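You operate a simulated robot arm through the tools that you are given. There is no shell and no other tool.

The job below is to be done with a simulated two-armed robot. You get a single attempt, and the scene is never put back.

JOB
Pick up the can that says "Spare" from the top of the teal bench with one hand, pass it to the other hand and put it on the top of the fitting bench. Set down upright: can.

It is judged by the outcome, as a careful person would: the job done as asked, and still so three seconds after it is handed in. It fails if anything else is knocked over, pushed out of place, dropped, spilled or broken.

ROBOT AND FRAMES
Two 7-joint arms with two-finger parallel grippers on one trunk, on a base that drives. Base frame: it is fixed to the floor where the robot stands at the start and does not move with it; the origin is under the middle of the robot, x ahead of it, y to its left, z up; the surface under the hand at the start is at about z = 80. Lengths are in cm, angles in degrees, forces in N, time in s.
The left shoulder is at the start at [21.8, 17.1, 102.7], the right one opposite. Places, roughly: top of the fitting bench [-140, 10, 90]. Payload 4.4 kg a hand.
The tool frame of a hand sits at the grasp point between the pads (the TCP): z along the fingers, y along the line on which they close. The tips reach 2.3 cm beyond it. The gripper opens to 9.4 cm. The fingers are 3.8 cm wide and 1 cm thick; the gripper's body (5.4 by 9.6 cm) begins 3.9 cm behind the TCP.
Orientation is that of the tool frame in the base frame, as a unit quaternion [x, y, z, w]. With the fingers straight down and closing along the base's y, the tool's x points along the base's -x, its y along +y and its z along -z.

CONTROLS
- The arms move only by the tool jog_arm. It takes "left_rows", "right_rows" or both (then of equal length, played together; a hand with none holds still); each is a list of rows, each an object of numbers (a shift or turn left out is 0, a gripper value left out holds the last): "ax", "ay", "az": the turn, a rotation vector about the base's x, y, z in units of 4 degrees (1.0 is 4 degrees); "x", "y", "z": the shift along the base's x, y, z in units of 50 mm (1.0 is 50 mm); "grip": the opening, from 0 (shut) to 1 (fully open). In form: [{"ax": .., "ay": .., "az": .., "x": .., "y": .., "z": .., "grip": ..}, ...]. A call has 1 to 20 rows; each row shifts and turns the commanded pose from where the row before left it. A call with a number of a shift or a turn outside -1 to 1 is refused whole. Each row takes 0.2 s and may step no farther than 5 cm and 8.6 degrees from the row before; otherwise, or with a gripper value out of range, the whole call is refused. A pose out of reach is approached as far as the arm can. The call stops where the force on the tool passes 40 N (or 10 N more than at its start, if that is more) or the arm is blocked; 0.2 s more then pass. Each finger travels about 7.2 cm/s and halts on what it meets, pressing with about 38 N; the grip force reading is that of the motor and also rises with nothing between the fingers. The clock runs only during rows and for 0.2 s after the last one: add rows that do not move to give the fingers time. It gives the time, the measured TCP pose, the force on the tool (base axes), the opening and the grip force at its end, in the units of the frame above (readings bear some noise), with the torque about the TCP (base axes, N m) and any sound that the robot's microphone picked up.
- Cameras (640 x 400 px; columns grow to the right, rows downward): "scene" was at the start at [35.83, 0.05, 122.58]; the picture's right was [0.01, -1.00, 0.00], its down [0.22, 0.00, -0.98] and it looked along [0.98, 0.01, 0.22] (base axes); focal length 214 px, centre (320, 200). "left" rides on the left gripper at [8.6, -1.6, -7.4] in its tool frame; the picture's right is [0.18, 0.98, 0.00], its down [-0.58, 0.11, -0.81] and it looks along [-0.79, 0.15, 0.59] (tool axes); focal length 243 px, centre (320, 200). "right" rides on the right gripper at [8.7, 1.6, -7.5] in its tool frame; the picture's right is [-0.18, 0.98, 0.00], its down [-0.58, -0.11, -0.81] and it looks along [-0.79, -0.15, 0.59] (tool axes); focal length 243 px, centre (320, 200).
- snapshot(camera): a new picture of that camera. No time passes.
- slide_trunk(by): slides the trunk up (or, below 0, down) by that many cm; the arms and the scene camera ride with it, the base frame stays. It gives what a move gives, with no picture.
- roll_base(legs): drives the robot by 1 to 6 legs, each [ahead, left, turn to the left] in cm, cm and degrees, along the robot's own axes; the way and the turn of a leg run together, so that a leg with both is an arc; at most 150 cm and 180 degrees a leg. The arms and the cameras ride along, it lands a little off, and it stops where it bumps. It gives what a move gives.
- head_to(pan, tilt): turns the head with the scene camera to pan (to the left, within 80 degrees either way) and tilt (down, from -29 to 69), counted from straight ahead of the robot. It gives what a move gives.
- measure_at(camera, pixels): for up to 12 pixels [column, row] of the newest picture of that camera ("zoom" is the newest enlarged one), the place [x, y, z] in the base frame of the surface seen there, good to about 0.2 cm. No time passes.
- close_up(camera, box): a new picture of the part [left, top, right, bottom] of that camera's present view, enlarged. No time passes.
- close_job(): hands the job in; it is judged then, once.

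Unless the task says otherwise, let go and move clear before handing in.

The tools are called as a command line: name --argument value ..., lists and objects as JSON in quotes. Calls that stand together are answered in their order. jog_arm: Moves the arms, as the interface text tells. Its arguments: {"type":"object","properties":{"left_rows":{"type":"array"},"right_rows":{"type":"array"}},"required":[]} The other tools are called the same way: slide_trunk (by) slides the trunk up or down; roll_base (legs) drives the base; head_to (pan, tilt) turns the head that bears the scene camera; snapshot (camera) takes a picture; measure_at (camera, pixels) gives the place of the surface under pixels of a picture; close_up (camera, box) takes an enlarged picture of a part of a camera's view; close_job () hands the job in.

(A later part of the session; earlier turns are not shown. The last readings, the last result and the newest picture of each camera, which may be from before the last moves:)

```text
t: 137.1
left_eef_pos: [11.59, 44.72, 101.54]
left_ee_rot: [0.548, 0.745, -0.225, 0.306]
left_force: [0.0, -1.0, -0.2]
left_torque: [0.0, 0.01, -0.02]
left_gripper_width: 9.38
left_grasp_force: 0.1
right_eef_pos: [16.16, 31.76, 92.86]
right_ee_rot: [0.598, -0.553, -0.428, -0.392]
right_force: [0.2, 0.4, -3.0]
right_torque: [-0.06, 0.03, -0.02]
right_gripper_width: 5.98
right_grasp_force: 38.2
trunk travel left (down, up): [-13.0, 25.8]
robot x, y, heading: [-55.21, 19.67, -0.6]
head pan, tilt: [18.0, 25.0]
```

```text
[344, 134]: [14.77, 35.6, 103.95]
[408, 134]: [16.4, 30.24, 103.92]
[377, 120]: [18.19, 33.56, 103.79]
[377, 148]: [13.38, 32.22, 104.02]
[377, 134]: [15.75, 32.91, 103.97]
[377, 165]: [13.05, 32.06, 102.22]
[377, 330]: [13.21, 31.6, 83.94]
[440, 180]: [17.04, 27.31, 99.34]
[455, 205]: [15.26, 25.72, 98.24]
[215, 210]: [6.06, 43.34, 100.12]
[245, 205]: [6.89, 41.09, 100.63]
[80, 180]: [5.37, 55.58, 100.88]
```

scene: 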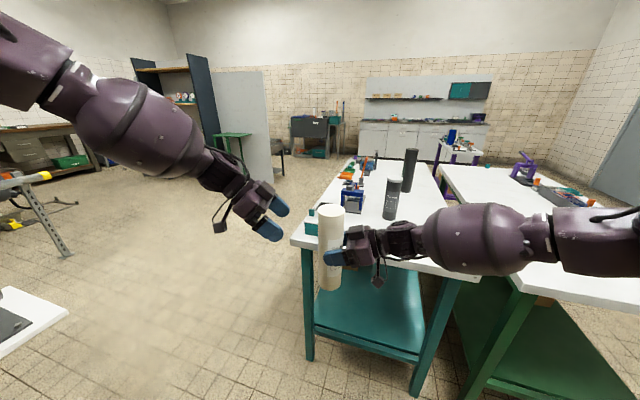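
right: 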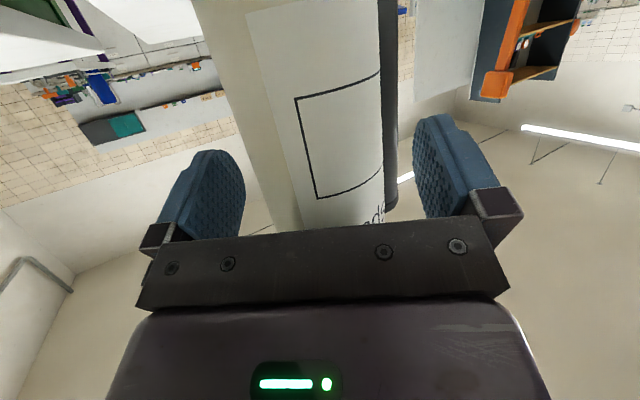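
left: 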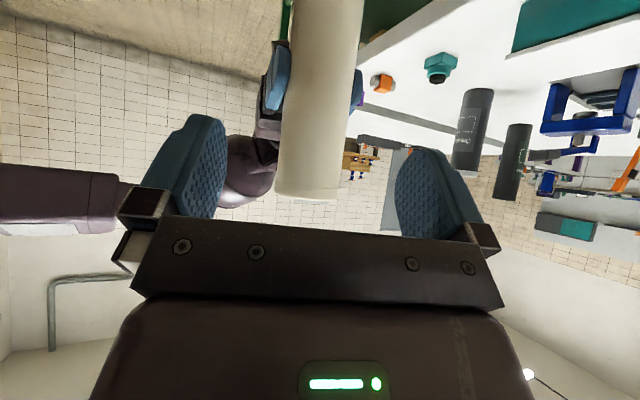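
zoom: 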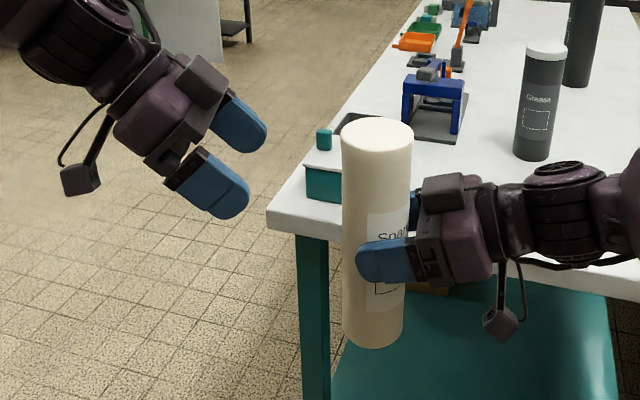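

The can's top is at z = 103.95 and its axis at [15.75, 32.9]; it needs to move by about [-3.9, +10.9, +0.35] to sit between the left fingers. I'll do the first half of that slide and check.

jog_arm --right_rows '[{"x": -0.16, "y": 0.36, "z": 0.03}, {"x": -0.16, "y": 0.36, "z": 0.02}, {"x": -0.15, "y": 0.36, "z": 0.02}]'

snapshot --camera "left"

close_up --camera "scene" --box '[200, 160, 380, 310]'

```text
t: 137.9
left_eef_pos: [11.71, 44.81, 101.44]
left_ee_rot: [0.547, 0.746, -0.224, 0.306]
left_force: [0.3, -0.1, 0.5]
left_torque: [-0.03, -0.04, -0.01]
left_gripper_width: 9.39
left_grasp_force: 0.2
right_eef_pos: [13.32, 37.03, 93.08]
right_ee_rot: [0.598, -0.553, -0.427, -0.392]
right_force: [0.8, -0.5, -2.8]
right_torque: [-0.08, 0.01, -0.01]
right_gripper_width: 6.04
right_grasp_force: 38.0
trunk travel left (down, up): [-13.0, 25.8]
robot x, y, heading: [-55.32, 19.9, -0.5]
head pan, tilt: [18.0, 25.0]
```

```text
taken
```

left: 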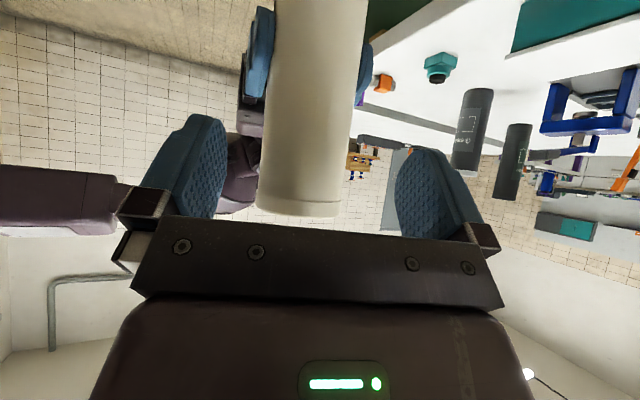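

```text
2.67 times, centred on (290, 235) of scene
```

zoom: 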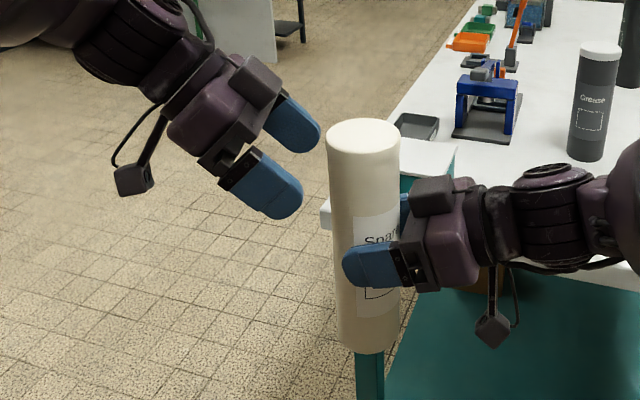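

The can is upright and aligned, about 5.7 cm from its receiving position with a small 0.7 cm sideways offset. I'll correct that first and then slide it the rest of the way in slowly.

jog_arm --right_rows '[{"x": 0.04, "y": 0.3}, {"x": -0.078, "y": 0.2}, {"x": -0.078, "y": 0.2}]'

snapshot --camera "left"

close_up --camera "scene" --box '[200, 160, 380, 310]'

```text
t: 138.7
left_eef_pos: [11.67, 44.82, 101.3]
left_ee_rot: [0.547, 0.746, -0.225, 0.306]
left_force: [-0.3, -0.1, 0.3]
left_torque: [0.01, -0.01, -0.02]
left_gripper_width: 9.4
left_grasp_force: 0.0
right_eef_pos: [12.98, 40.72, 93.12]
right_ee_rot: [0.599, -0.553, -0.427, -0.392]
right_force: [0.2, -0.4, -3.4]
right_torque: [-0.05, -0.01, 0.02]
right_gripper_width: 6.01
right_grasp_force: 38.4
trunk travel left (down, up): [-13.0, 25.8]
robot x, y, heading: [-55.56, 19.5, -0.5]
head pan, tilt: [18.0, 25.0]
```

```text
taken
```

left: 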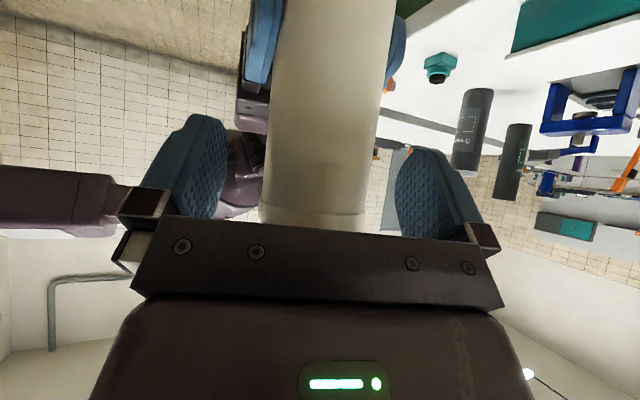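

```text
2.67 times, centred on (290, 235) of scene
```

zoom: 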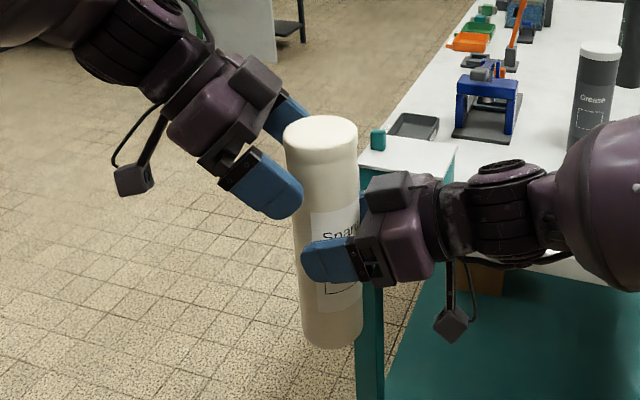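

The can is entering between the left fingers with clearance on both sides. Two small steps remain, about 2 cm.

jog_arm --right_rows '[{"x": -0.063, "y": 0.19}, {"x": -0.063, "y": 0.19}]'

snapshot --camera "left"

close_up --camera "scene" --box '[200, 160, 380, 310]'

```text
t: 139.3
left_eef_pos: [11.74, 44.8, 101.41]
left_ee_rot: [0.547, 0.746, -0.224, 0.306]
left_force: [-0.1, 0.6, 1.0]
left_torque: [0.02, -0.01, -0.01]
left_gripper_width: 9.4
left_grasp_force: 0.1
right_eef_pos: [12.24, 42.47, 93.11]
right_ee_rot: [0.599, -0.553, -0.427, -0.392]
right_force: [0.1, -1.7, -2.9]
right_torque: [-0.05, 0.02, 0.01]
right_gripper_width: 6.03
right_grasp_force: 38.1
trunk travel left (down, up): [-13.0, 25.8]
robot x, y, heading: [-55.25, 19.97, -0.6]
head pan, tilt: [18.0, 25.0]
```

```text
taken
```

left: 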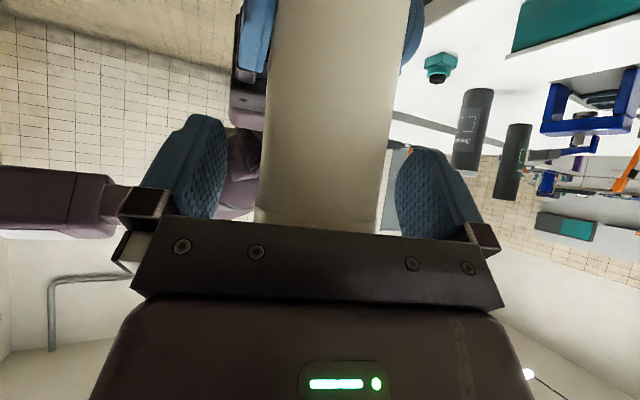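

```text
2.67 times, centred on (290, 235) of scene
```

zoom: 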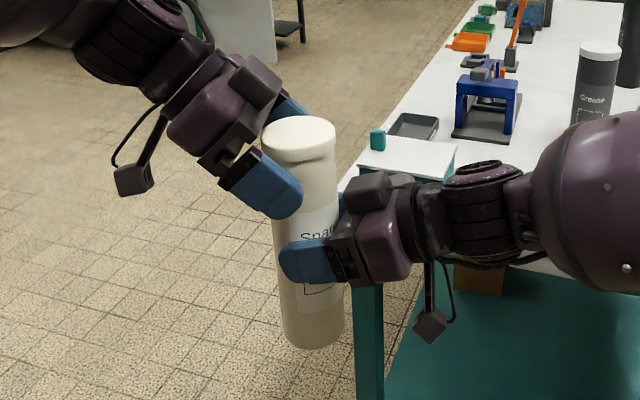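

The can is centred between the left fingers, and the left fingers sit about 1.7 cm above the right ones, with no force on either hand. I'll nudge 0.2 cm for centring and then close the left gripper gradually.

jog_arm --left_rows '[{}, {"grip": 0.75}, {"grip": 0.68}, {"grip": 0}, {}, {}, {}]' --right_rows '[{"x": 0.04, "y": 0.02}, {}, {}, {}, {}, {}, {}]'

close_up --camera "scene" --box '[200, 160, 380, 310]'

snapshot --camera "left"

```text
t: 140.9
left_eef_pos: [11.89, 44.85, 101.35]
left_ee_rot: [0.548, 0.746, -0.223, 0.307]
left_force: [28.9, 16.2, -1.6]
left_torque: [0.58, -0.74, 0.21]
left_gripper_width: 6.15
left_grasp_force: 37.9
right_eef_pos: [12.43, 42.59, 93.04]
right_ee_rot: [0.599, -0.551, -0.429, -0.391]
right_force: [-28.8, -15.9, 1.1]
right_torque: [0.86, -1.64, 0.53]
right_gripper_width: 6.04
right_grasp_force: 38.2
trunk travel left (down, up): [-13.0, 25.8]
robot x, y, heading: [-55.16, 19.48, -0.6]
head pan, tilt: [18.0, 25.0]
```

```text
2.67 times, centred on (290, 235) of scene
```

zoom: 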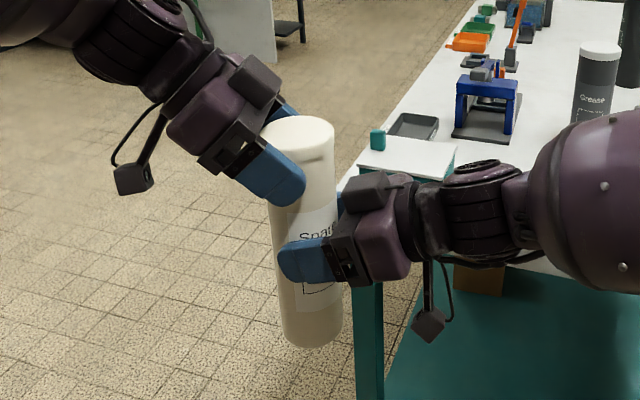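

```text
taken
```

left: 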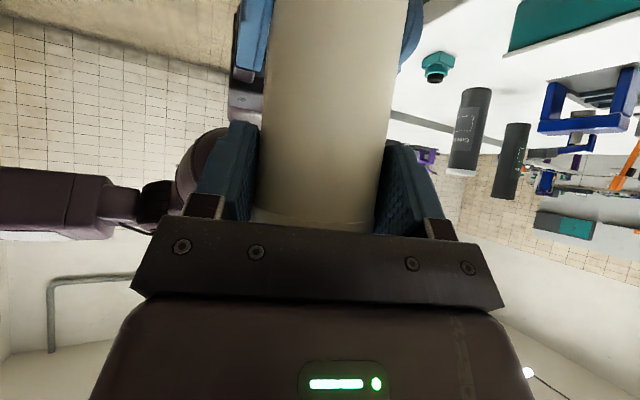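

Both hands hold the can, with about 33 N of internal side load between them from a small misalignment. I'll shift the left hand a millimetre or two along that direction to relieve it before releasing.

jog_arm --left_rows '[{"x": 0.02, "y": 0.01}, {}]'

```text
t: 141.5
left_eef_pos: [12.0, 44.93, 101.43]
left_ee_rot: [0.548, 0.746, -0.223, 0.306]
left_force: [26.4, 14.0, 0.7]
left_torque: [0.54, -0.87, 0.17]
left_gripper_width: 6.13
left_grasp_force: 38.3
right_eef_pos: [12.47, 42.54, 93.06]
right_ee_rot: [0.599, -0.553, -0.428, -0.392]
right_force: [-26.2, -14.2, -0.7]
right_torque: [0.69, -1.26, 0.51]
right_gripper_width: 6.03
right_grasp_force: 38.2
trunk travel left (down, up): [-13.0, 25.8]
robot x, y, heading: [-55.22, 19.87, -0.5]
head pan, tilt: [18.0, 25.0]
```

The force dropped slightly in the right direction. I'll shift another 2–3 mm the same way in tiny steps.

jog_arm --left_rows '[{"x": 0.03, "y": 0.012}, {"x": 0.03, "y": 0.012}, {}]'

```text
t: 142.3
left_eef_pos: [12.04, 44.84, 101.42]
left_ee_rot: [0.548, 0.745, -0.226, 0.306]
left_force: [9.6, -1.5, 0.7]
left_torque: [0.71, -0.62, 0.53]
left_gripper_width: 6.16
left_grasp_force: 37.9
right_eef_pos: [12.59, 42.51, 93.07]
right_ee_rot: [0.598, -0.554, -0.427, -0.393]
right_force: [-9.1, 0.4, -4.8]
right_torque: [-0.75, -0.2, -0.32]
right_gripper_width: 6.02
right_grasp_force: 37.7
trunk travel left (down, up): [-13.0, 25.8]
robot x, y, heading: [-55.69, 19.97, -0.7]
head pan, tilt: [18.0, 25.0]
```

The internal load is down to about 10 N and the left grip reads 38 N. Now I'll open the right gripper fully while holding still.

jog_arm --right_rows '[{"grip": 0.7}, {"grip": 0.85}, {"grip": 1}, {}, {}]'

close_up --camera "scene" --box '[200, 160, 380, 310]'

snapshot --camera "right"

```text
t: 143.5
left_eef_pos: [12.28, 44.94, 101.39]
left_ee_rot: [0.548, 0.746, -0.225, 0.306]
left_force: [0.0, 0.0, 0.3]
left_torque: [0.05, -0.01, 0.0]
left_gripper_width: 6.13
left_grasp_force: 38.8
right_eef_pos: [12.47, 42.59, 93.1]
right_ee_rot: [0.599, -0.552, -0.428, -0.391]
right_force: [-0.1, -0.5, 0.6]
right_torque: [-0.02, -0.05, -0.02]
right_gripper_width: 9.43
right_grasp_force: 0.0
trunk travel left (down, up): [-13.0, 25.8]
robot x, y, heading: [-55.36, 19.9, -0.6]
head pan, tilt: [18.0, 25.0]
```

```text
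2.67 times, centred on (290, 235) of scene
```

zoom: 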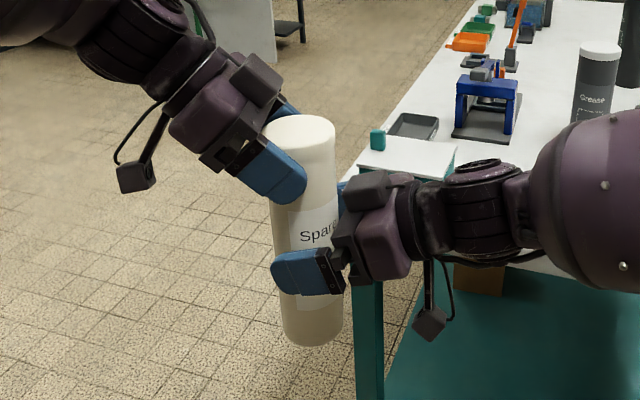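

```text
taken
```

right: 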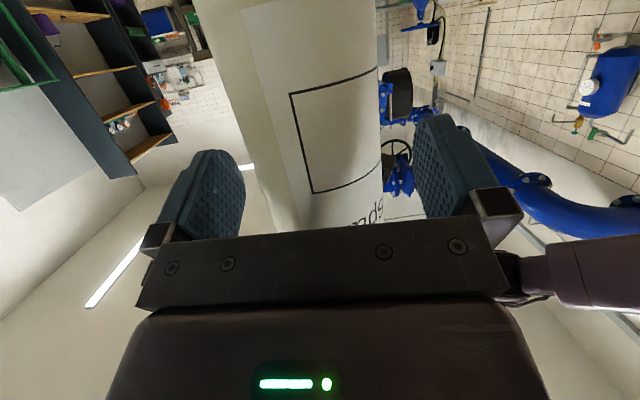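

The right gripper is open and the can stays in the left hand. The left force reads near zero where I'd expect about -4 N of weight, so I'll hold still and read again before withdrawing.

jog_arm --left_rows '[{}, {}]'

measure_at --camera "zoom" --pixels '[[300, 118], [300, 145], [270, 132], [330, 132], [310, 170], [312, 320], [290, 320], [332, 320]]'

```text
t: 144.1
left_eef_pos: [12.29, 45.02, 101.38]
left_ee_rot: [0.547, 0.746, -0.225, 0.306]
left_force: [-0.5, -0.2, -0.2]
left_torque: [0.0, -0.01, -0.01]
left_gripper_width: 6.13
left_grasp_force: 38.1
right_eef_pos: [12.49, 42.57, 92.98]
right_ee_rot: [0.598, -0.553, -0.427, -0.392]
right_force: [0.1, 0.0, 0.0]
right_torque: [-0.02, -0.02, 0.0]
right_gripper_width: 9.41
right_grasp_force: 0.0
trunk travel left (down, up): [-13.0, 25.8]
robot x, y, heading: [-54.96, 19.47, -0.7]
head pan, tilt: [18.0, 25.0]
```

```text
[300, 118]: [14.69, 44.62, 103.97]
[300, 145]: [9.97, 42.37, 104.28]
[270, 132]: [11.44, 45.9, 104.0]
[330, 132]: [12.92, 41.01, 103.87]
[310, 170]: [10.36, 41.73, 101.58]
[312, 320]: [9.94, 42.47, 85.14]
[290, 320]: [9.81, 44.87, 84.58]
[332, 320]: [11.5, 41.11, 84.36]
```

Readings are steady and the can hasn't moved, with the left grip firm at 38 N and 6.13 cm. I'll withdraw the right hand straight back, slowly.

jog_arm --right_rows '[{"x": 0.01, "y": -0.1}, {"x": 0.02, "y": -0.2}, {"x": 0.025, "y": -0.3}, {"x": 0.025, "y": -0.3}, {"x": 0.025, "y": -0.3}]'

close_up --camera "scene" --box '[200, 160, 380, 310]'

```text
t: 145.3
left_eef_pos: [12.17, 44.88, 101.4]
left_ee_rot: [0.548, 0.746, -0.224, 0.305]
left_force: [0.2, 0.3, -0.8]
left_torque: [0.03, 0.01, 0.0]
left_gripper_width: 6.16
left_grasp_force: 38.0
right_eef_pos: [13.01, 36.58, 93.02]
right_ee_rot: [0.599, -0.552, -0.428, -0.391]
right_force: [-0.4, 0.4, -1.3]
right_torque: [-0.02, -0.01, -0.01]
right_gripper_width: 9.41
right_grasp_force: 0.1
trunk travel left (down, up): [-13.0, 25.8]
robot x, y, heading: [-55.02, 19.92, -0.6]
head pan, tilt: [18.0, 25.0]
```

```text
2.67 times, centred on (290, 235) of scene
```

zoom: 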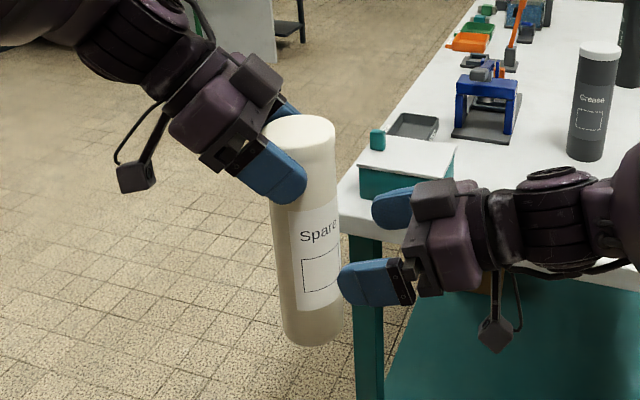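

The left hand alone now holds the can, and it looks close to vertical. I'll measure points along its side to check for tilt.

measure_at --camera "zoom" --pixels '[[305, 210], [308, 250], [310, 290], [312, 325], [284, 250], [332, 250], [286, 325], [336, 325], [300, 146], [300, 119], [266, 132], [334, 132]]'

```text
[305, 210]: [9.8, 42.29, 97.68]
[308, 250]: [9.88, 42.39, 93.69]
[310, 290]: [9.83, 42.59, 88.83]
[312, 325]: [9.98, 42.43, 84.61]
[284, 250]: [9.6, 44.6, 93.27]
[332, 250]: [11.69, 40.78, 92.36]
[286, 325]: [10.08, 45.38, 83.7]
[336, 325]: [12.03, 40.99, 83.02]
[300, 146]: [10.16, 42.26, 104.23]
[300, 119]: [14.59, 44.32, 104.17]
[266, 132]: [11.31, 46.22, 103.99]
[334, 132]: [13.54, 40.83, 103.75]
```

The can's side is vertical within about 1°, so the handover is good. Next I'll take the right hand well away and pull it in toward the robot, so it won't reach over the fitting bench later.

jog_arm --right_rows '[{"x": 0.03, "y": -0.5}, {"x": 0.03, "y": -0.6}, {"x": 0.03, "y": -0.6}, {"y": -0.6}, {"y": -0.6}, {"y": -0.6}, {"x": -0.2, "y": -0.4, "z": 0.2}, {"x": -0.3, "y": -0.2, "z": 0.2}, {"x": -0.4, "z": 0.2}, {"x": -0.4, "z": 0.2}]'

head_to --pan 0 --tilt 25

snapshot --camera "scene"

```text
t: 147.5
left_eef_pos: [12.14, 44.93, 101.37]
left_ee_rot: [0.549, 0.744, -0.226, 0.305]
left_force: [-0.3, 1.2, 0.5]
left_torque: [0.05, 0.01, -0.02]
left_gripper_width: 6.13
left_grasp_force: 38.3
right_eef_pos: [7.01, 16.21, 97.12]
right_ee_rot: [0.599, -0.552, -0.427, -0.392]
right_force: [-0.5, -0.4, -0.5]
right_torque: [-0.02, 0.0, -0.03]
right_gripper_width: 9.41
right_grasp_force: 0.1
trunk travel left (down, up): [-13.0, 25.8]
robot x, y, heading: [-55.08, 19.84, -0.6]
head pan, tilt: [18.0, 25.0]
```

```text
t: 148.3
left_eef_pos: [12.08, 44.98, 101.35]
left_ee_rot: [0.548, 0.746, -0.225, 0.306]
left_force: [0.0, -0.6, 0.6]
left_torque: [0.06, 0.02, 0.02]
left_gripper_width: 6.12
left_grasp_force: 38.1
right_eef_pos: [7.04, 16.15, 97.1]
right_ee_rot: [0.599, -0.552, -0.428, -0.392]
right_force: [0.6, 0.1, -0.5]
right_torque: [0.0, 0.01, 0.01]
right_gripper_width: 9.39
right_grasp_force: 0.1
trunk travel left (down, up): [-13.0, 25.8]
robot x, y, heading: [-55.29, 19.63, -0.4]
head pan, tilt: [0.0, 25.0]
```

```text
taken
```

scene: 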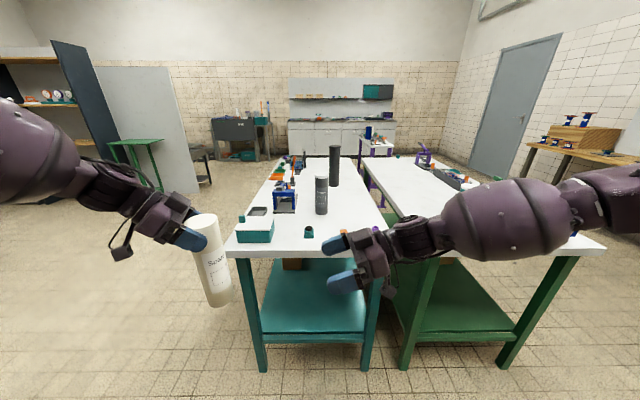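

The left hand holds the can on its own side and the right hand is free in the middle. I'll pull the right hand further back and to the right.

jog_arm --right_rows '[{"x": -0.3, "y": -0.2, "z": 0.1}, {"x": -0.4, "y": -0.2, "z": 0.1}, {"x": -0.4, "y": -0.2, "z": 0.1}, {"x": -0.4, "y": -0.2, "z": 0.1}, {"x": -0.4, "y": -0.2, "z": 0.1}, {"x": -0.4, "y": -0.2, "z": 0.1}, {"x": -0.4, "y": -0.2, "z": 0.1}]'

snapshot --camera "scene"

```text
t: 149.9
left_eef_pos: [12.15, 44.9, 101.42]
left_ee_rot: [0.548, 0.745, -0.226, 0.306]
left_force: [0.4, 0.6, 0.3]
left_torque: [0.04, 0.05, 0.01]
left_gripper_width: 6.13
left_grasp_force: 38.0
right_eef_pos: [-6.47, 9.12, 100.62]
right_ee_rot: [0.599, -0.552, -0.427, -0.392]
right_force: [0.6, -0.5, 0.0]
right_torque: [-0.01, -0.01, -0.03]
right_gripper_width: 9.4
right_grasp_force: 0.1
trunk travel left (down, up): [-13.0, 25.8]
robot x, y, heading: [-54.95, 19.8, -0.7]
head pan, tilt: [0.0, 25.0]
```

```text
taken
```

scene: 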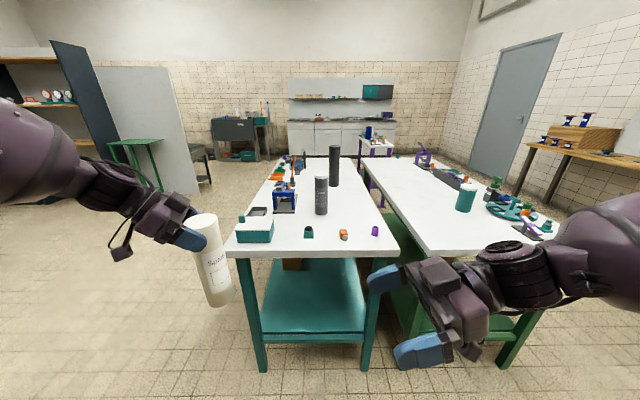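

The right hand is tucked near the robot with the can untouched. I'll pull it in a bit more, then raise the trunk 22 cm so the can and arms clear everything on both benches during the turn.

jog_arm --right_rows '[{"x": -0.3, "y": -0.2}, {"x": -0.3, "y": -0.2}, {"x": -0.3, "y": -0.2}, {"x": -0.3, "y": -0.2}]'

slide_trunk --by 11

slide_trunk --by 11

snapshot --camera "scene"

```text
t: 150.9
left_eef_pos: [12.15, 45.05, 101.38]
left_ee_rot: [0.548, 0.746, -0.225, 0.305]
left_force: [-0.8, -0.2, -0.6]
left_torque: [0.05, 0.03, -0.01]
left_gripper_width: 6.16
left_grasp_force: 38.1
right_eef_pos: [-11.68, 5.4, 100.32]
right_ee_rot: [0.599, -0.551, -0.428, -0.391]
right_force: [0.0, -0.3, 0.5]
right_torque: [0.01, -0.03, 0.01]
right_gripper_width: 9.41
right_grasp_force: 0.0
right hand out of reach, approached as far as the arm can: row 4
trunk travel left (down, up): [-13.0, 25.8]
robot x, y, heading: [-54.9, 19.61, -0.7]
head pan, tilt: [0.0, 25.0]
```

```text
t: 152.3
left_eef_pos: [11.76, 44.92, 113.65]
left_ee_rot: [0.551, 0.742, -0.219, 0.313]
left_force: [-0.1, 0.7, -3.7]
left_torque: [0.02, 0.01, -0.05]
left_gripper_width: 6.12
left_grasp_force: 38.0
right_eef_pos: [-11.75, 5.05, 111.29]
right_ee_rot: [0.598, -0.553, -0.428, -0.392]
right_force: [0.9, 1.2, 0.1]
right_torque: [0.02, 0.03, 0.02]
right_gripper_width: 9.41
right_grasp_force: 0.1
trunk travel left (down, up): [-24.0, 14.8]
robot x, y, heading: [-55.07, 19.7, -0.9]
head pan, tilt: [0.0, 25.0]
```

```text
t: 153.7
left_eef_pos: [9.21, 44.97, 132.11]
left_ee_rot: [0.562, 0.721, -0.186, 0.359]
left_force: [0.3, -0.4, -4.6]
left_torque: [0.04, 0.02, 0.0]
left_gripper_width: 6.15
left_grasp_force: 37.8
right_eef_pos: [-11.66, 5.1, 122.47]
right_ee_rot: [0.599, -0.552, -0.428, -0.392]
right_force: [0.4, 0.4, -0.5]
right_torque: [-0.01, 0.02, 0.01]
right_gripper_width: 9.39
right_grasp_force: 0.1
trunk travel left (down, up): [-35.0, 3.8]
robot x, y, heading: [-55.28, 19.85, -0.7]
head pan, tilt: [0.0, 25.0]
```

```text
taken
```

scene: 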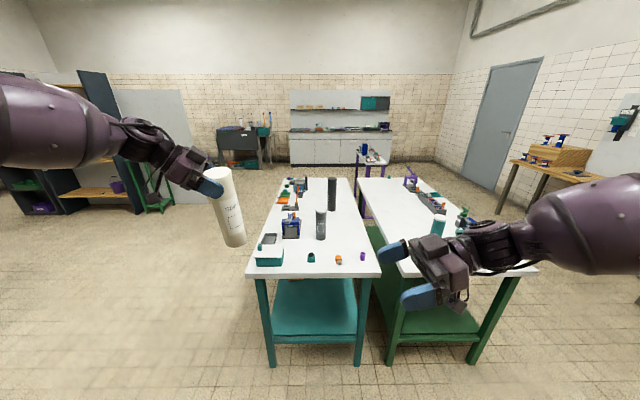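

Raising the trunk made the left arm drift up out of its near-limit pose and roll about 8°. The can, now at (228, 210), is tilted but firmly held (38 N) and its weight now registers (-4.6 N). I'll level the hand again with a small corrective rotation.

jog_arm --left_rows '[{"ax": -0.028, "ay": 0.702}, {"ax": -0.028, "ay": 0.702}, {"ax": -0.028, "ay": 0.702}, {}]'

snapshot --camera "scene"

```text
t: 154.7
left_eef_pos: [8.04, 45.37, 132.5]
left_ee_rot: [0.546, 0.745, -0.229, 0.307]
left_force: [0.3, 0.1, -3.4]
left_torque: [0.02, -0.01, 0.0]
left_gripper_width: 6.12
left_grasp_force: 38.0
left hand out of reach, approached as far as the arm can: row 1, 2, 3
right_eef_pos: [-11.72, 5.13, 122.51]
right_ee_rot: [0.598, -0.552, -0.428, -0.392]
right_force: [-0.6, 0.3, 0.2]
right_torque: [-0.01, 0.0, -0.03]
right_gripper_width: 9.39
right_grasp_force: 0.1
trunk travel left (down, up): [-35.0, 3.8]
robot x, y, heading: [-55.51, 19.96, -0.9]
head pan, tilt: [0.0, 25.0]
```

```text
taken
```

scene: 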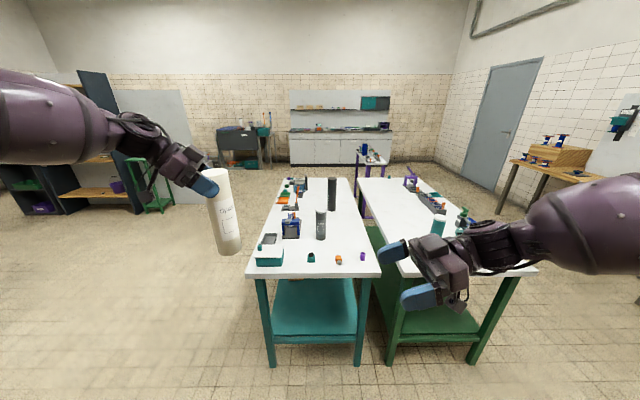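

The hand is level again and the can looks upright in the picture (215, 210). To get away from the joint limit, I'll move the left hand back and outward by a couple of centimetres.

jog_arm --left_rows '[{"x": -0.2, "y": 0.2}, {"x": -0.2, "y": 0.2}, {"x": -0.2, "y": 0.2}]'

slide_trunk --by 1

snapshot --camera "scene"

```text
t: 155.5
left_eef_pos: [5.08, 48.46, 132.53]
left_ee_rot: [0.546, 0.745, -0.228, 0.307]
left_force: [-0.7, 0.0, -4.4]
left_torque: [0.03, 0.03, -0.01]
left_gripper_width: 6.13
left_grasp_force: 37.8
right_eef_pos: [-11.66, 5.18, 122.52]
right_ee_rot: [0.598, -0.552, -0.428, -0.392]
right_force: [0.2, -0.3, 0.6]
right_torque: [-0.01, 0.0, 0.03]
right_gripper_width: 9.4
right_grasp_force: 0.0
trunk travel left (down, up): [-35.0, 3.8]
robot x, y, heading: [-55.28, 19.71, -0.5]
head pan, tilt: [0.0, 25.0]
```

```text
t: 156.1
left_eef_pos: [4.98, 48.56, 133.51]
left_ee_rot: [0.546, 0.745, -0.229, 0.307]
left_force: [0.3, 0.2, -3.4]
left_torque: [0.05, 0.03, 0.0]
left_gripper_width: 6.14
left_grasp_force: 37.8
right_eef_pos: [-11.64, 5.19, 123.48]
right_ee_rot: [0.599, -0.552, -0.428, -0.392]
right_force: [0.2, -0.1, 0.1]
right_torque: [0.0, -0.02, 0.02]
right_gripper_width: 9.4
right_grasp_force: 0.0
trunk travel left (down, up): [-36.0, 2.8]
robot x, y, heading: [-55.14, 19.93, -0.8]
head pan, tilt: [0.0, 25.0]
```

```text
taken
```

scene: 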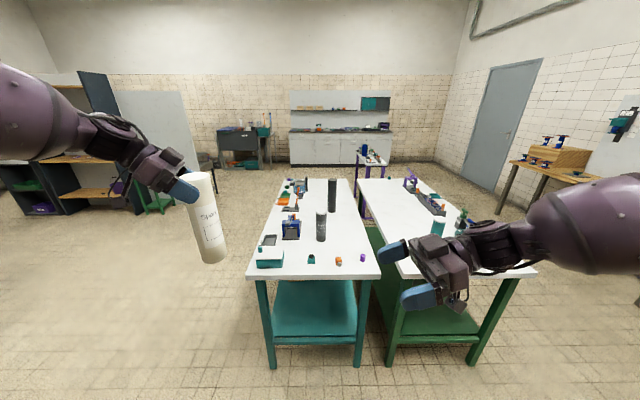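

The left arm now rides rigidly with the trunk (exactly +1.0 cm), so it's away from its limit. I'll check the can's verticality from the measured side.

close_up --camera "scene" --box '[120, 140, 280, 290]'

```text
2.67 times, centred on (200, 215) of scene
```

zoom: 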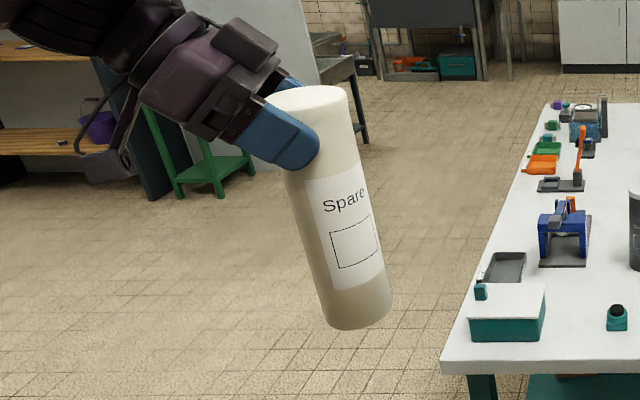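

measure_at --camera "zoom" --pixels '[[322, 180], [330, 215], [338, 250], [346, 285], [355, 320], [305, 105], [310, 90], [275, 98], [345, 98], [300, 215], [362, 215]]'

```text
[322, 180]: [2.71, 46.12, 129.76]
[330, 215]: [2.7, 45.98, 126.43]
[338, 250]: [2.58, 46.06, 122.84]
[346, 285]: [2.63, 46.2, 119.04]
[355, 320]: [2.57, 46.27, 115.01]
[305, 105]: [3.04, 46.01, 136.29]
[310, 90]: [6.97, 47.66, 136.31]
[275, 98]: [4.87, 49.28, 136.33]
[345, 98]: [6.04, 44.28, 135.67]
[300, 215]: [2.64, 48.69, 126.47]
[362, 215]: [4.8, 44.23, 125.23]
```

The can is plumb within about 0.6° and its base is at z ≈ 113.6, above everything on the benches. I'll roll forward 30 cm to the middle of the aisle and turn left 90° first.

roll_base --legs '[[30, 0, 0], [0, 0, 90]]'

head_to --pan 60 --tilt 25

snapshot --camera "scene"

```text
t: 162.0
left_eef_pos: [-53.7, 79.54, 133.44]
left_ee_rot: [-0.146, 0.912, 0.058, 0.378]
left_force: [0.4, -0.6, -3.2]
left_torque: [0.0, 0.05, -0.01]
left_gripper_width: 6.12
left_grasp_force: 38.3
right_eef_pos: [-10.17, 63.23, 123.57]
right_ee_rot: [0.813, 0.036, -0.58, 0.028]
right_force: [0.1, -0.3, 0.0]
right_torque: [0.02, 0.0, -0.03]
right_gripper_width: 9.4
right_grasp_force: 0.1
trunk travel left (down, up): [-36.0, 2.8]
robot x, y, heading: [-24.4, 19.61, 90.1]
head pan, tilt: [0.0, 25.0]
```

```text
t: 163.3
left_eef_pos: [-53.61, 79.49, 133.55]
left_ee_rot: [-0.146, 0.913, 0.058, 0.378]
left_force: [-0.3, 0.2, -3.7]
left_torque: [-0.02, 0.02, 0.04]
left_gripper_width: 6.13
left_grasp_force: 38.2
right_eef_pos: [-10.15, 63.33, 123.41]
right_ee_rot: [0.814, 0.036, -0.579, 0.028]
right_force: [0.3, -0.8, 0.3]
right_torque: [-0.03, -0.02, 0.0]
right_gripper_width: 9.4
right_grasp_force: 0.1
trunk travel left (down, up): [-36.0, 2.8]
robot x, y, heading: [-24.15, 19.44, 90.2]
head pan, tilt: [60.0, 25.0]
```

```text
taken
```

scene: 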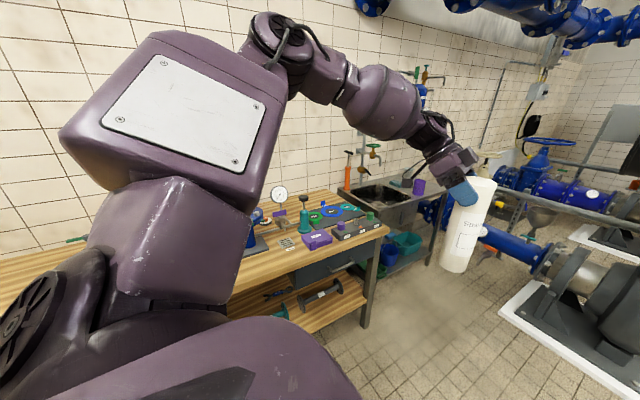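

The turn went smoothly and the can is still held upright at (465, 225). I'll complete the turn to face the fitting bench and look.

roll_base --legs '[[0, 0, 90]]'

head_to --pan 10 --tilt 35

snapshot --camera "scene"

```text
t: 167.6
left_eef_pos: [-84.34, -10.17, 133.43]
left_ee_rot: [0.751, -0.539, -0.309, -0.225]
left_force: [-0.1, 0.5, -3.8]
left_torque: [-0.05, -0.02, 0.0]
left_gripper_width: 6.14
left_grasp_force: 38.2
right_eef_pos: [-68.33, 33.35, 123.46]
right_ee_rot: [0.547, 0.603, -0.389, 0.431]
right_force: [0.6, -0.1, -0.4]
right_torque: [-0.01, -0.02, 0.03]
right_gripper_width: 9.4
right_grasp_force: 0.0
trunk travel left (down, up): [-36.0, 2.8]
robot x, y, heading: [-24.44, 19.27, -179.5]
head pan, tilt: [60.0, 25.0]
```

```text
t: 168.7
left_eef_pos: [-84.34, -10.17, 133.55]
left_ee_rot: [0.75, -0.539, -0.309, -0.226]
left_force: [-0.5, 0.6, -3.5]
left_torque: [-0.02, -0.04, 0.01]
left_gripper_width: 6.14
left_grasp_force: 38.5
right_eef_pos: [-68.37, 33.28, 123.39]
right_ee_rot: [0.547, 0.604, -0.388, 0.431]
right_force: [-0.6, 0.6, -0.3]
right_torque: [-0.02, 0.05, 0.0]
right_gripper_width: 9.41
right_grasp_force: 0.1
trunk travel left (down, up): [-36.0, 2.8]
robot x, y, heading: [-24.09, 19.44, -179.5]
head pan, tilt: [10.0, 35.0]
```

```text
taken
```

scene: 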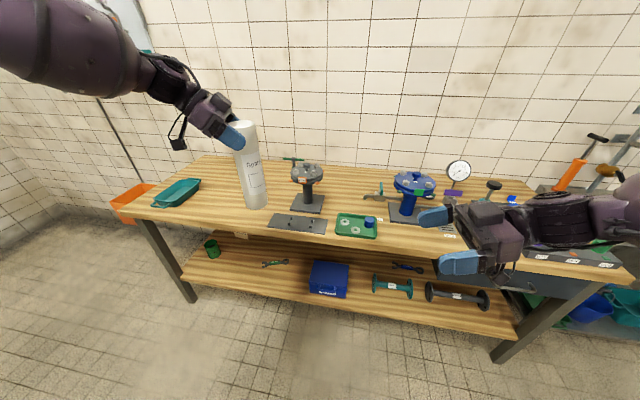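

Now facing the bench, with the free wood between the teal tray (180, 190) and the grey plate (295, 223). I'll measure those edges and the heights of the stand and other items.

measure_at --camera "scene" --pixels '[[200, 182], [190, 200], [271, 220], [278, 212], [305, 168], [302, 205], [205, 222], [230, 180], [220, 205], [290, 160], [415, 175], [458, 165]]'

```text
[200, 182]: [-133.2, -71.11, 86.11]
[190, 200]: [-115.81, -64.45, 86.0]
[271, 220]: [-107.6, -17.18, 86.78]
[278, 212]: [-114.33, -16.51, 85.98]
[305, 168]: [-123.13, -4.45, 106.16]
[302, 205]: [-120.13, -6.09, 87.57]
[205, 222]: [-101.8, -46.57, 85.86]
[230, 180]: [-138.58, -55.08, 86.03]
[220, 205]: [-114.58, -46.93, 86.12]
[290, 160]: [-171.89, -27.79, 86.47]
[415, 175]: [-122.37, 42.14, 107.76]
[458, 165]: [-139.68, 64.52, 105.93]
```

The target area is clear: the tray ends at y ≈ -64, the grey plate starts at y ≈ -17, and the stand tops out at z ≈ 106. Before driving in, I'll lift the empty right hand higher and outward so it can't reach the items on the bench when I lower.

jog_arm --right_rows '[{"x": 0.1, "y": 0.2, "z": 0.3, "grip": 1}, {"x": 0.1, "y": 0.2, "z": 0.3}, {"x": 0.1, "y": 0.2, "z": 0.3}, {"x": 0.1, "y": 0.2, "z": 0.3}]'

snapshot --camera "scene"

```text
t: 169.7
left_eef_pos: [-84.17, -10.19, 133.48]
left_ee_rot: [0.75, -0.54, -0.309, -0.225]
left_force: [-0.2, 1.3, -3.3]
left_torque: [-0.06, 0.0, 0.06]
left_gripper_width: 6.14
left_grasp_force: 37.6
right_eef_pos: [-66.44, 37.37, 129.35]
right_ee_rot: [0.546, 0.604, -0.388, 0.431]
right_force: [0.1, 0.1, -0.9]
right_torque: [0.0, -0.03, -0.01]
right_gripper_width: 9.4
right_grasp_force: 0.0
trunk travel left (down, up): [-36.0, 2.8]
robot x, y, heading: [-24.7, 19.77, -179.5]
head pan, tilt: [10.0, 35.0]
```

```text
taken
```

scene: 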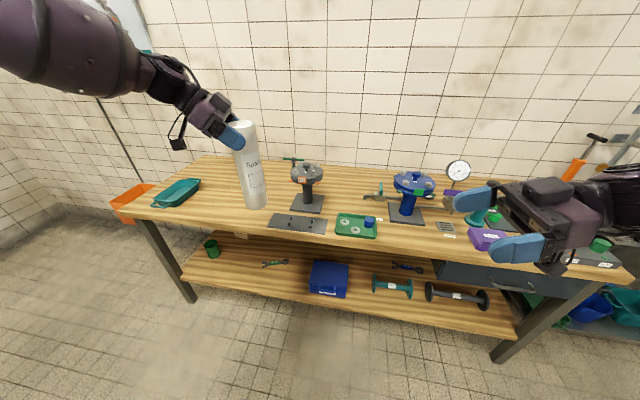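

That worked without limits. A little more height for the right hand.

jog_arm --right_rows '[{"x": 0.1, "y": 0.1, "z": 0.3}, {"x": 0.1, "y": 0.1, "z": 0.3}, {"x": 0.1, "y": 0.1, "z": 0.3}, {"x": 0.1, "y": 0.1, "z": 0.3}]'

```text
t: 170.7
left_eef_pos: [-84.2, -10.1, 133.59]
left_ee_rot: [0.75, -0.539, -0.309, -0.226]
left_force: [0.0, 0.4, -3.2]
left_torque: [0.01, 0.01, 0.0]
left_gripper_width: 6.14
left_grasp_force: 38.0
right_eef_pos: [-64.27, 39.29, 135.52]
right_ee_rot: [0.547, 0.604, -0.388, 0.431]
right_force: [-0.2, -0.1, 0.2]
right_torque: [0.0, 0.04, 0.0]
right_gripper_width: 9.42
right_grasp_force: 0.0
trunk travel left (down, up): [-36.0, 2.8]
robot x, y, heading: [-24.48, 19.57, -179.7]
head pan, tilt: [10.0, 35.0]
```

The right hand is at z = 135 and pulled in. Now I'll drive: 31 cm to the robot's left, then 27 cm ahead, to bring the can over the free spot near [-112, -40].

roll_base --legs '[[0, 31.4, 0], [27.5, 0, 0]]'

head_to --pan 20 --tilt 40

snapshot --camera "scene"

```text
t: 175.6
left_eef_pos: [-111.09, -41.82, 133.4]
left_ee_rot: [0.749, -0.54, -0.309, -0.226]
left_force: [-0.4, 0.1, -3.1]
left_torque: [-0.02, 0.02, 0.01]
left_gripper_width: 6.12
left_grasp_force: 37.6
right_eef_pos: [-90.92, 7.61, 135.5]
right_ee_rot: [0.547, 0.603, -0.389, 0.431]
right_force: [0.1, -0.2, -0.1]
right_torque: [0.01, -0.02, 0.03]
right_gripper_width: 9.39
right_grasp_force: 0.0
trunk travel left (down, up): [-36.0, 2.8]
robot x, y, heading: [-50.78, -12.37, -179.6]
head pan, tilt: [10.0, 35.0]
```

```text
t: 176.3
left_eef_pos: [-110.85, -41.76, 133.57]
left_ee_rot: [0.749, -0.54, -0.309, -0.226]
left_force: [1.2, -0.1, -2.4]
left_torque: [-0.01, -0.02, -0.02]
left_gripper_width: 6.12
left_grasp_force: 37.7
right_eef_pos: [-90.9, 7.67, 135.58]
right_ee_rot: [0.548, 0.603, -0.389, 0.43]
right_force: [0.2, 0.1, -0.1]
right_torque: [-0.01, -0.03, 0.04]
right_gripper_width: 9.41
right_grasp_force: 0.0
trunk travel left (down, up): [-36.0, 2.8]
robot x, y, heading: [-51.55, -12.33, -179.9]
head pan, tilt: [20.0, 40.0]
```

```text
taken
```

scene: 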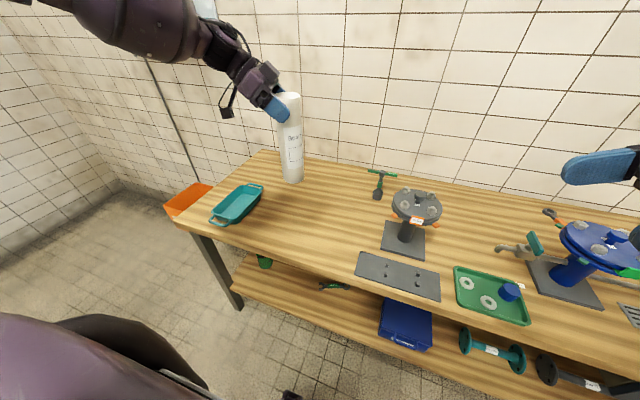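

The can is above clear wood at about [-111, -40], 27 cm up. I'll lower the trunk in stages, checking that the left arm rides rigidly.

slide_trunk --by -10

slide_trunk --by -10

snapshot --camera "scene"

```text
t: 177.6
left_eef_pos: [-110.86, -41.85, 123.72]
left_ee_rot: [0.749, -0.54, -0.31, -0.226]
left_force: [0.7, 0.4, -3.0]
left_torque: [-0.05, -0.02, -0.01]
left_gripper_width: 6.15
left_grasp_force: 38.4
right_eef_pos: [-92.75, 7.65, 122.65]
right_ee_rot: [0.561, 0.586, -0.37, 0.453]
right_force: [-0.5, 0.8, -0.1]
right_torque: [0.01, -0.01, -0.06]
right_gripper_width: 9.37
right_grasp_force: 0.1
trunk travel left (down, up): [-26.0, 12.8]
robot x, y, heading: [-50.92, -12.56, -179.8]
head pan, tilt: [20.0, 40.0]
```

```text
t: 179.0
left_eef_pos: [-110.77, -41.73, 113.65]
left_ee_rot: [0.749, -0.541, -0.31, -0.225]
left_force: [1.4, -0.2, -3.1]
left_torque: [-0.03, -0.01, 0.0]
left_gripper_width: 6.15
left_grasp_force: 37.7
right_eef_pos: [-97.38, 7.39, 104.02]
right_ee_rot: [0.602, 0.524, -0.297, 0.524]
right_force: [0.1, 0.1, -0.3]
right_torque: [0.05, 0.0, 0.0]
right_gripper_width: 9.39
right_grasp_force: 0.1
trunk travel left (down, up): [-16.0, 22.8]
robot x, y, heading: [-51.05, -12.75, -179.7]
head pan, tilt: [20.0, 40.0]
```

```text
taken
```

scene: 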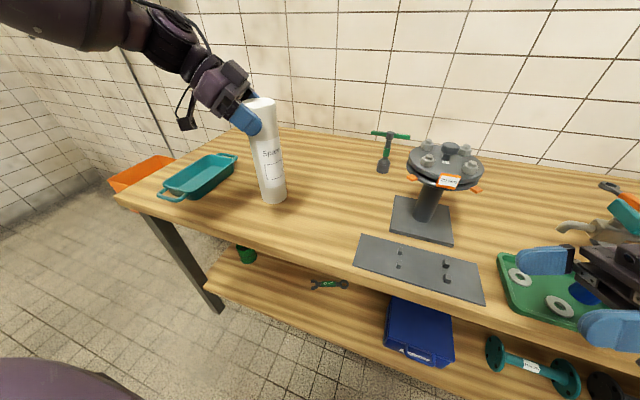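

The can rides down rigidly, but the right hand is sagging forward out of its pose, now at [-97, 7, 104] near the green tray. I'll lift it back up and away before lowering any further.

jog_arm --right_rows '[{"z": 0.3}, {"z": 0.3}, {"x": 0.1, "z": 0.3}, {"x": 0.2, "z": 0.2}]'

head_to --pan -10 --tilt 35

snapshot --camera "scene"

```text
t: 180.0
left_eef_pos: [-110.84, -41.88, 113.53]
left_ee_rot: [0.749, -0.54, -0.309, -0.227]
left_force: [-0.4, 0.2, -3.7]
left_torque: [-0.05, -0.04, -0.01]
left_gripper_width: 6.15
left_grasp_force: 38.5
right_eef_pos: [-97.38, 5.58, 108.5]
right_ee_rot: [0.603, 0.523, -0.295, 0.525]
right_force: [-0.4, 0.5, 0.1]
right_torque: [-0.02, 0.0, 0.0]
right_gripper_width: 9.4
right_grasp_force: 0.1
right hand out of reach, approached as far as the arm can: row 1, 2, 3, 4
trunk travel left (down, up): [-16.0, 22.8]
robot x, y, heading: [-51.15, -12.58, -179.7]
head pan, tilt: [20.0, 40.0]
```

```text
t: 180.9
left_eef_pos: [-110.86, -41.74, 113.56]
left_ee_rot: [0.749, -0.541, -0.308, -0.227]
left_force: [0.4, -0.1, -2.9]
left_torque: [-0.02, -0.01, 0.0]
left_gripper_width: 6.13
left_grasp_force: 38.3
right_eef_pos: [-97.42, 5.39, 108.41]
right_ee_rot: [0.603, 0.523, -0.295, 0.525]
right_force: [-0.9, -0.5, 1.2]
right_torque: [0.02, 0.04, -0.03]
right_gripper_width: 9.4
right_grasp_force: 0.0
trunk travel left (down, up): [-16.0, 22.8]
robot x, y, heading: [-50.74, -12.54, -179.6]
head pan, tilt: [-10.0, 35.0]
```

```text
taken
```

scene: 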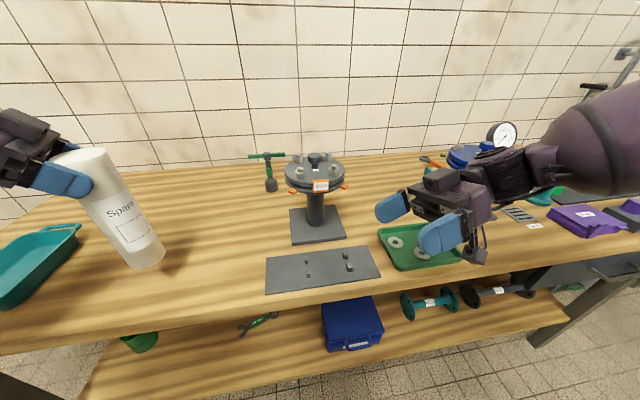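

The right hand is clear of the tray for now but can't retract further, so I won't slide the trunk again. Instead I'll lower the can with the left arm itself, in small steps, watching for reach warnings. About 7.4 cm remain.

jog_arm --left_rows '[{"z": -0.2}, {"z": -0.2}, {"z": -0.2}]'

```text
t: 181.7
left_eef_pos: [-110.81, -41.77, 110.55]
left_ee_rot: [0.749, -0.541, -0.308, -0.226]
left_force: [-0.5, -0.1, -3.8]
left_torque: [-0.03, -0.01, -0.02]
left_gripper_width: 6.15
left_grasp_force: 38.3
right_eef_pos: [-97.35, 5.45, 108.45]
right_ee_rot: [0.603, 0.523, -0.295, 0.525]
right_force: [1.0, 0.6, -0.1]
right_torque: [-0.01, 0.01, 0.03]
right_gripper_width: 9.39
right_grasp_force: 0.1
trunk travel left (down, up): [-16.0, 22.8]
robot x, y, heading: [-50.84, -12.68, -179.7]
head pan, tilt: [-10.0, 35.0]
```

Lowering works with no warnings or drift. Another 2.5 cm, then I'll check the gap and tilt.

jog_arm --left_rows '[{"z": -0.2}, {"z": -0.2}, {"z": -0.1}]'

head_to --pan 30 --tilt 35

close_up --camera "scene" --box '[220, 90, 420, 290]'

```text
t: 182.5
left_eef_pos: [-111.1, -41.77, 108.07]
left_ee_rot: [0.749, -0.541, -0.308, -0.226]
left_force: [0.2, 0.3, -3.9]
left_torque: [0.0, -0.02, -0.01]
left_gripper_width: 6.11
left_grasp_force: 37.9
right_eef_pos: [-97.3, 5.52, 108.47]
right_ee_rot: [0.603, 0.523, -0.297, 0.524]
right_force: [0.3, -0.2, 0.0]
right_torque: [0.0, 0.0, 0.0]
right_gripper_width: 9.41
right_grasp_force: 0.0
trunk travel left (down, up): [-16.0, 22.8]
robot x, y, heading: [-50.7, -12.24, -179.7]
head pan, tilt: [-10.0, 35.0]
```

```text
t: 183.6
left_eef_pos: [-110.95, -41.76, 108.11]
left_ee_rot: [0.749, -0.541, -0.308, -0.226]
left_force: [0.5, 0.1, -3.3]
left_torque: [-0.03, 0.0, -0.02]
left_gripper_width: 6.13
left_grasp_force: 38.0
right_eef_pos: [-97.37, 5.44, 108.4]
right_ee_rot: [0.603, 0.523, -0.295, 0.525]
right_force: [0.2, 0.2, 0.9]
right_torque: [0.0, 0.02, 0.01]
right_gripper_width: 9.41
right_grasp_force: 0.0
trunk travel left (down, up): [-16.0, 22.8]
robot x, y, heading: [-51.0, -12.04, -179.7]
head pan, tilt: [30.0, 35.0]
```

```text
2.00 times, centred on (320, 190) of scene
```

zoom: 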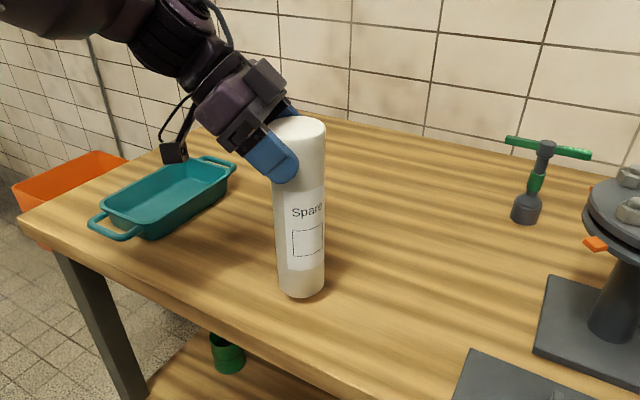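

The can is just above the wood at (300, 295) and looks upright. I'll measure its side, its bottom edge and the bench surface nearby.

measure_at --camera "zoom" --pixels '[[302, 185], [302, 220], [302, 250], [302, 280], [302, 293], [300, 303], [330, 300], [280, 230], [322, 230], [300, 132], [300, 119], [260, 320]]'

```text
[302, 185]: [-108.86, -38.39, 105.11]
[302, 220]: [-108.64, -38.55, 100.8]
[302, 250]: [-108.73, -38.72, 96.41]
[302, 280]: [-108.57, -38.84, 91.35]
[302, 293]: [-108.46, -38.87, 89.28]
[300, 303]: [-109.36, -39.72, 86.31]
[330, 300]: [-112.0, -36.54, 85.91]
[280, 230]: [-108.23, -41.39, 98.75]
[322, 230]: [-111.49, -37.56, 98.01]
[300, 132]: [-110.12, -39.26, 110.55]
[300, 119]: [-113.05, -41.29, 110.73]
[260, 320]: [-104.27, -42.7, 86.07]
```

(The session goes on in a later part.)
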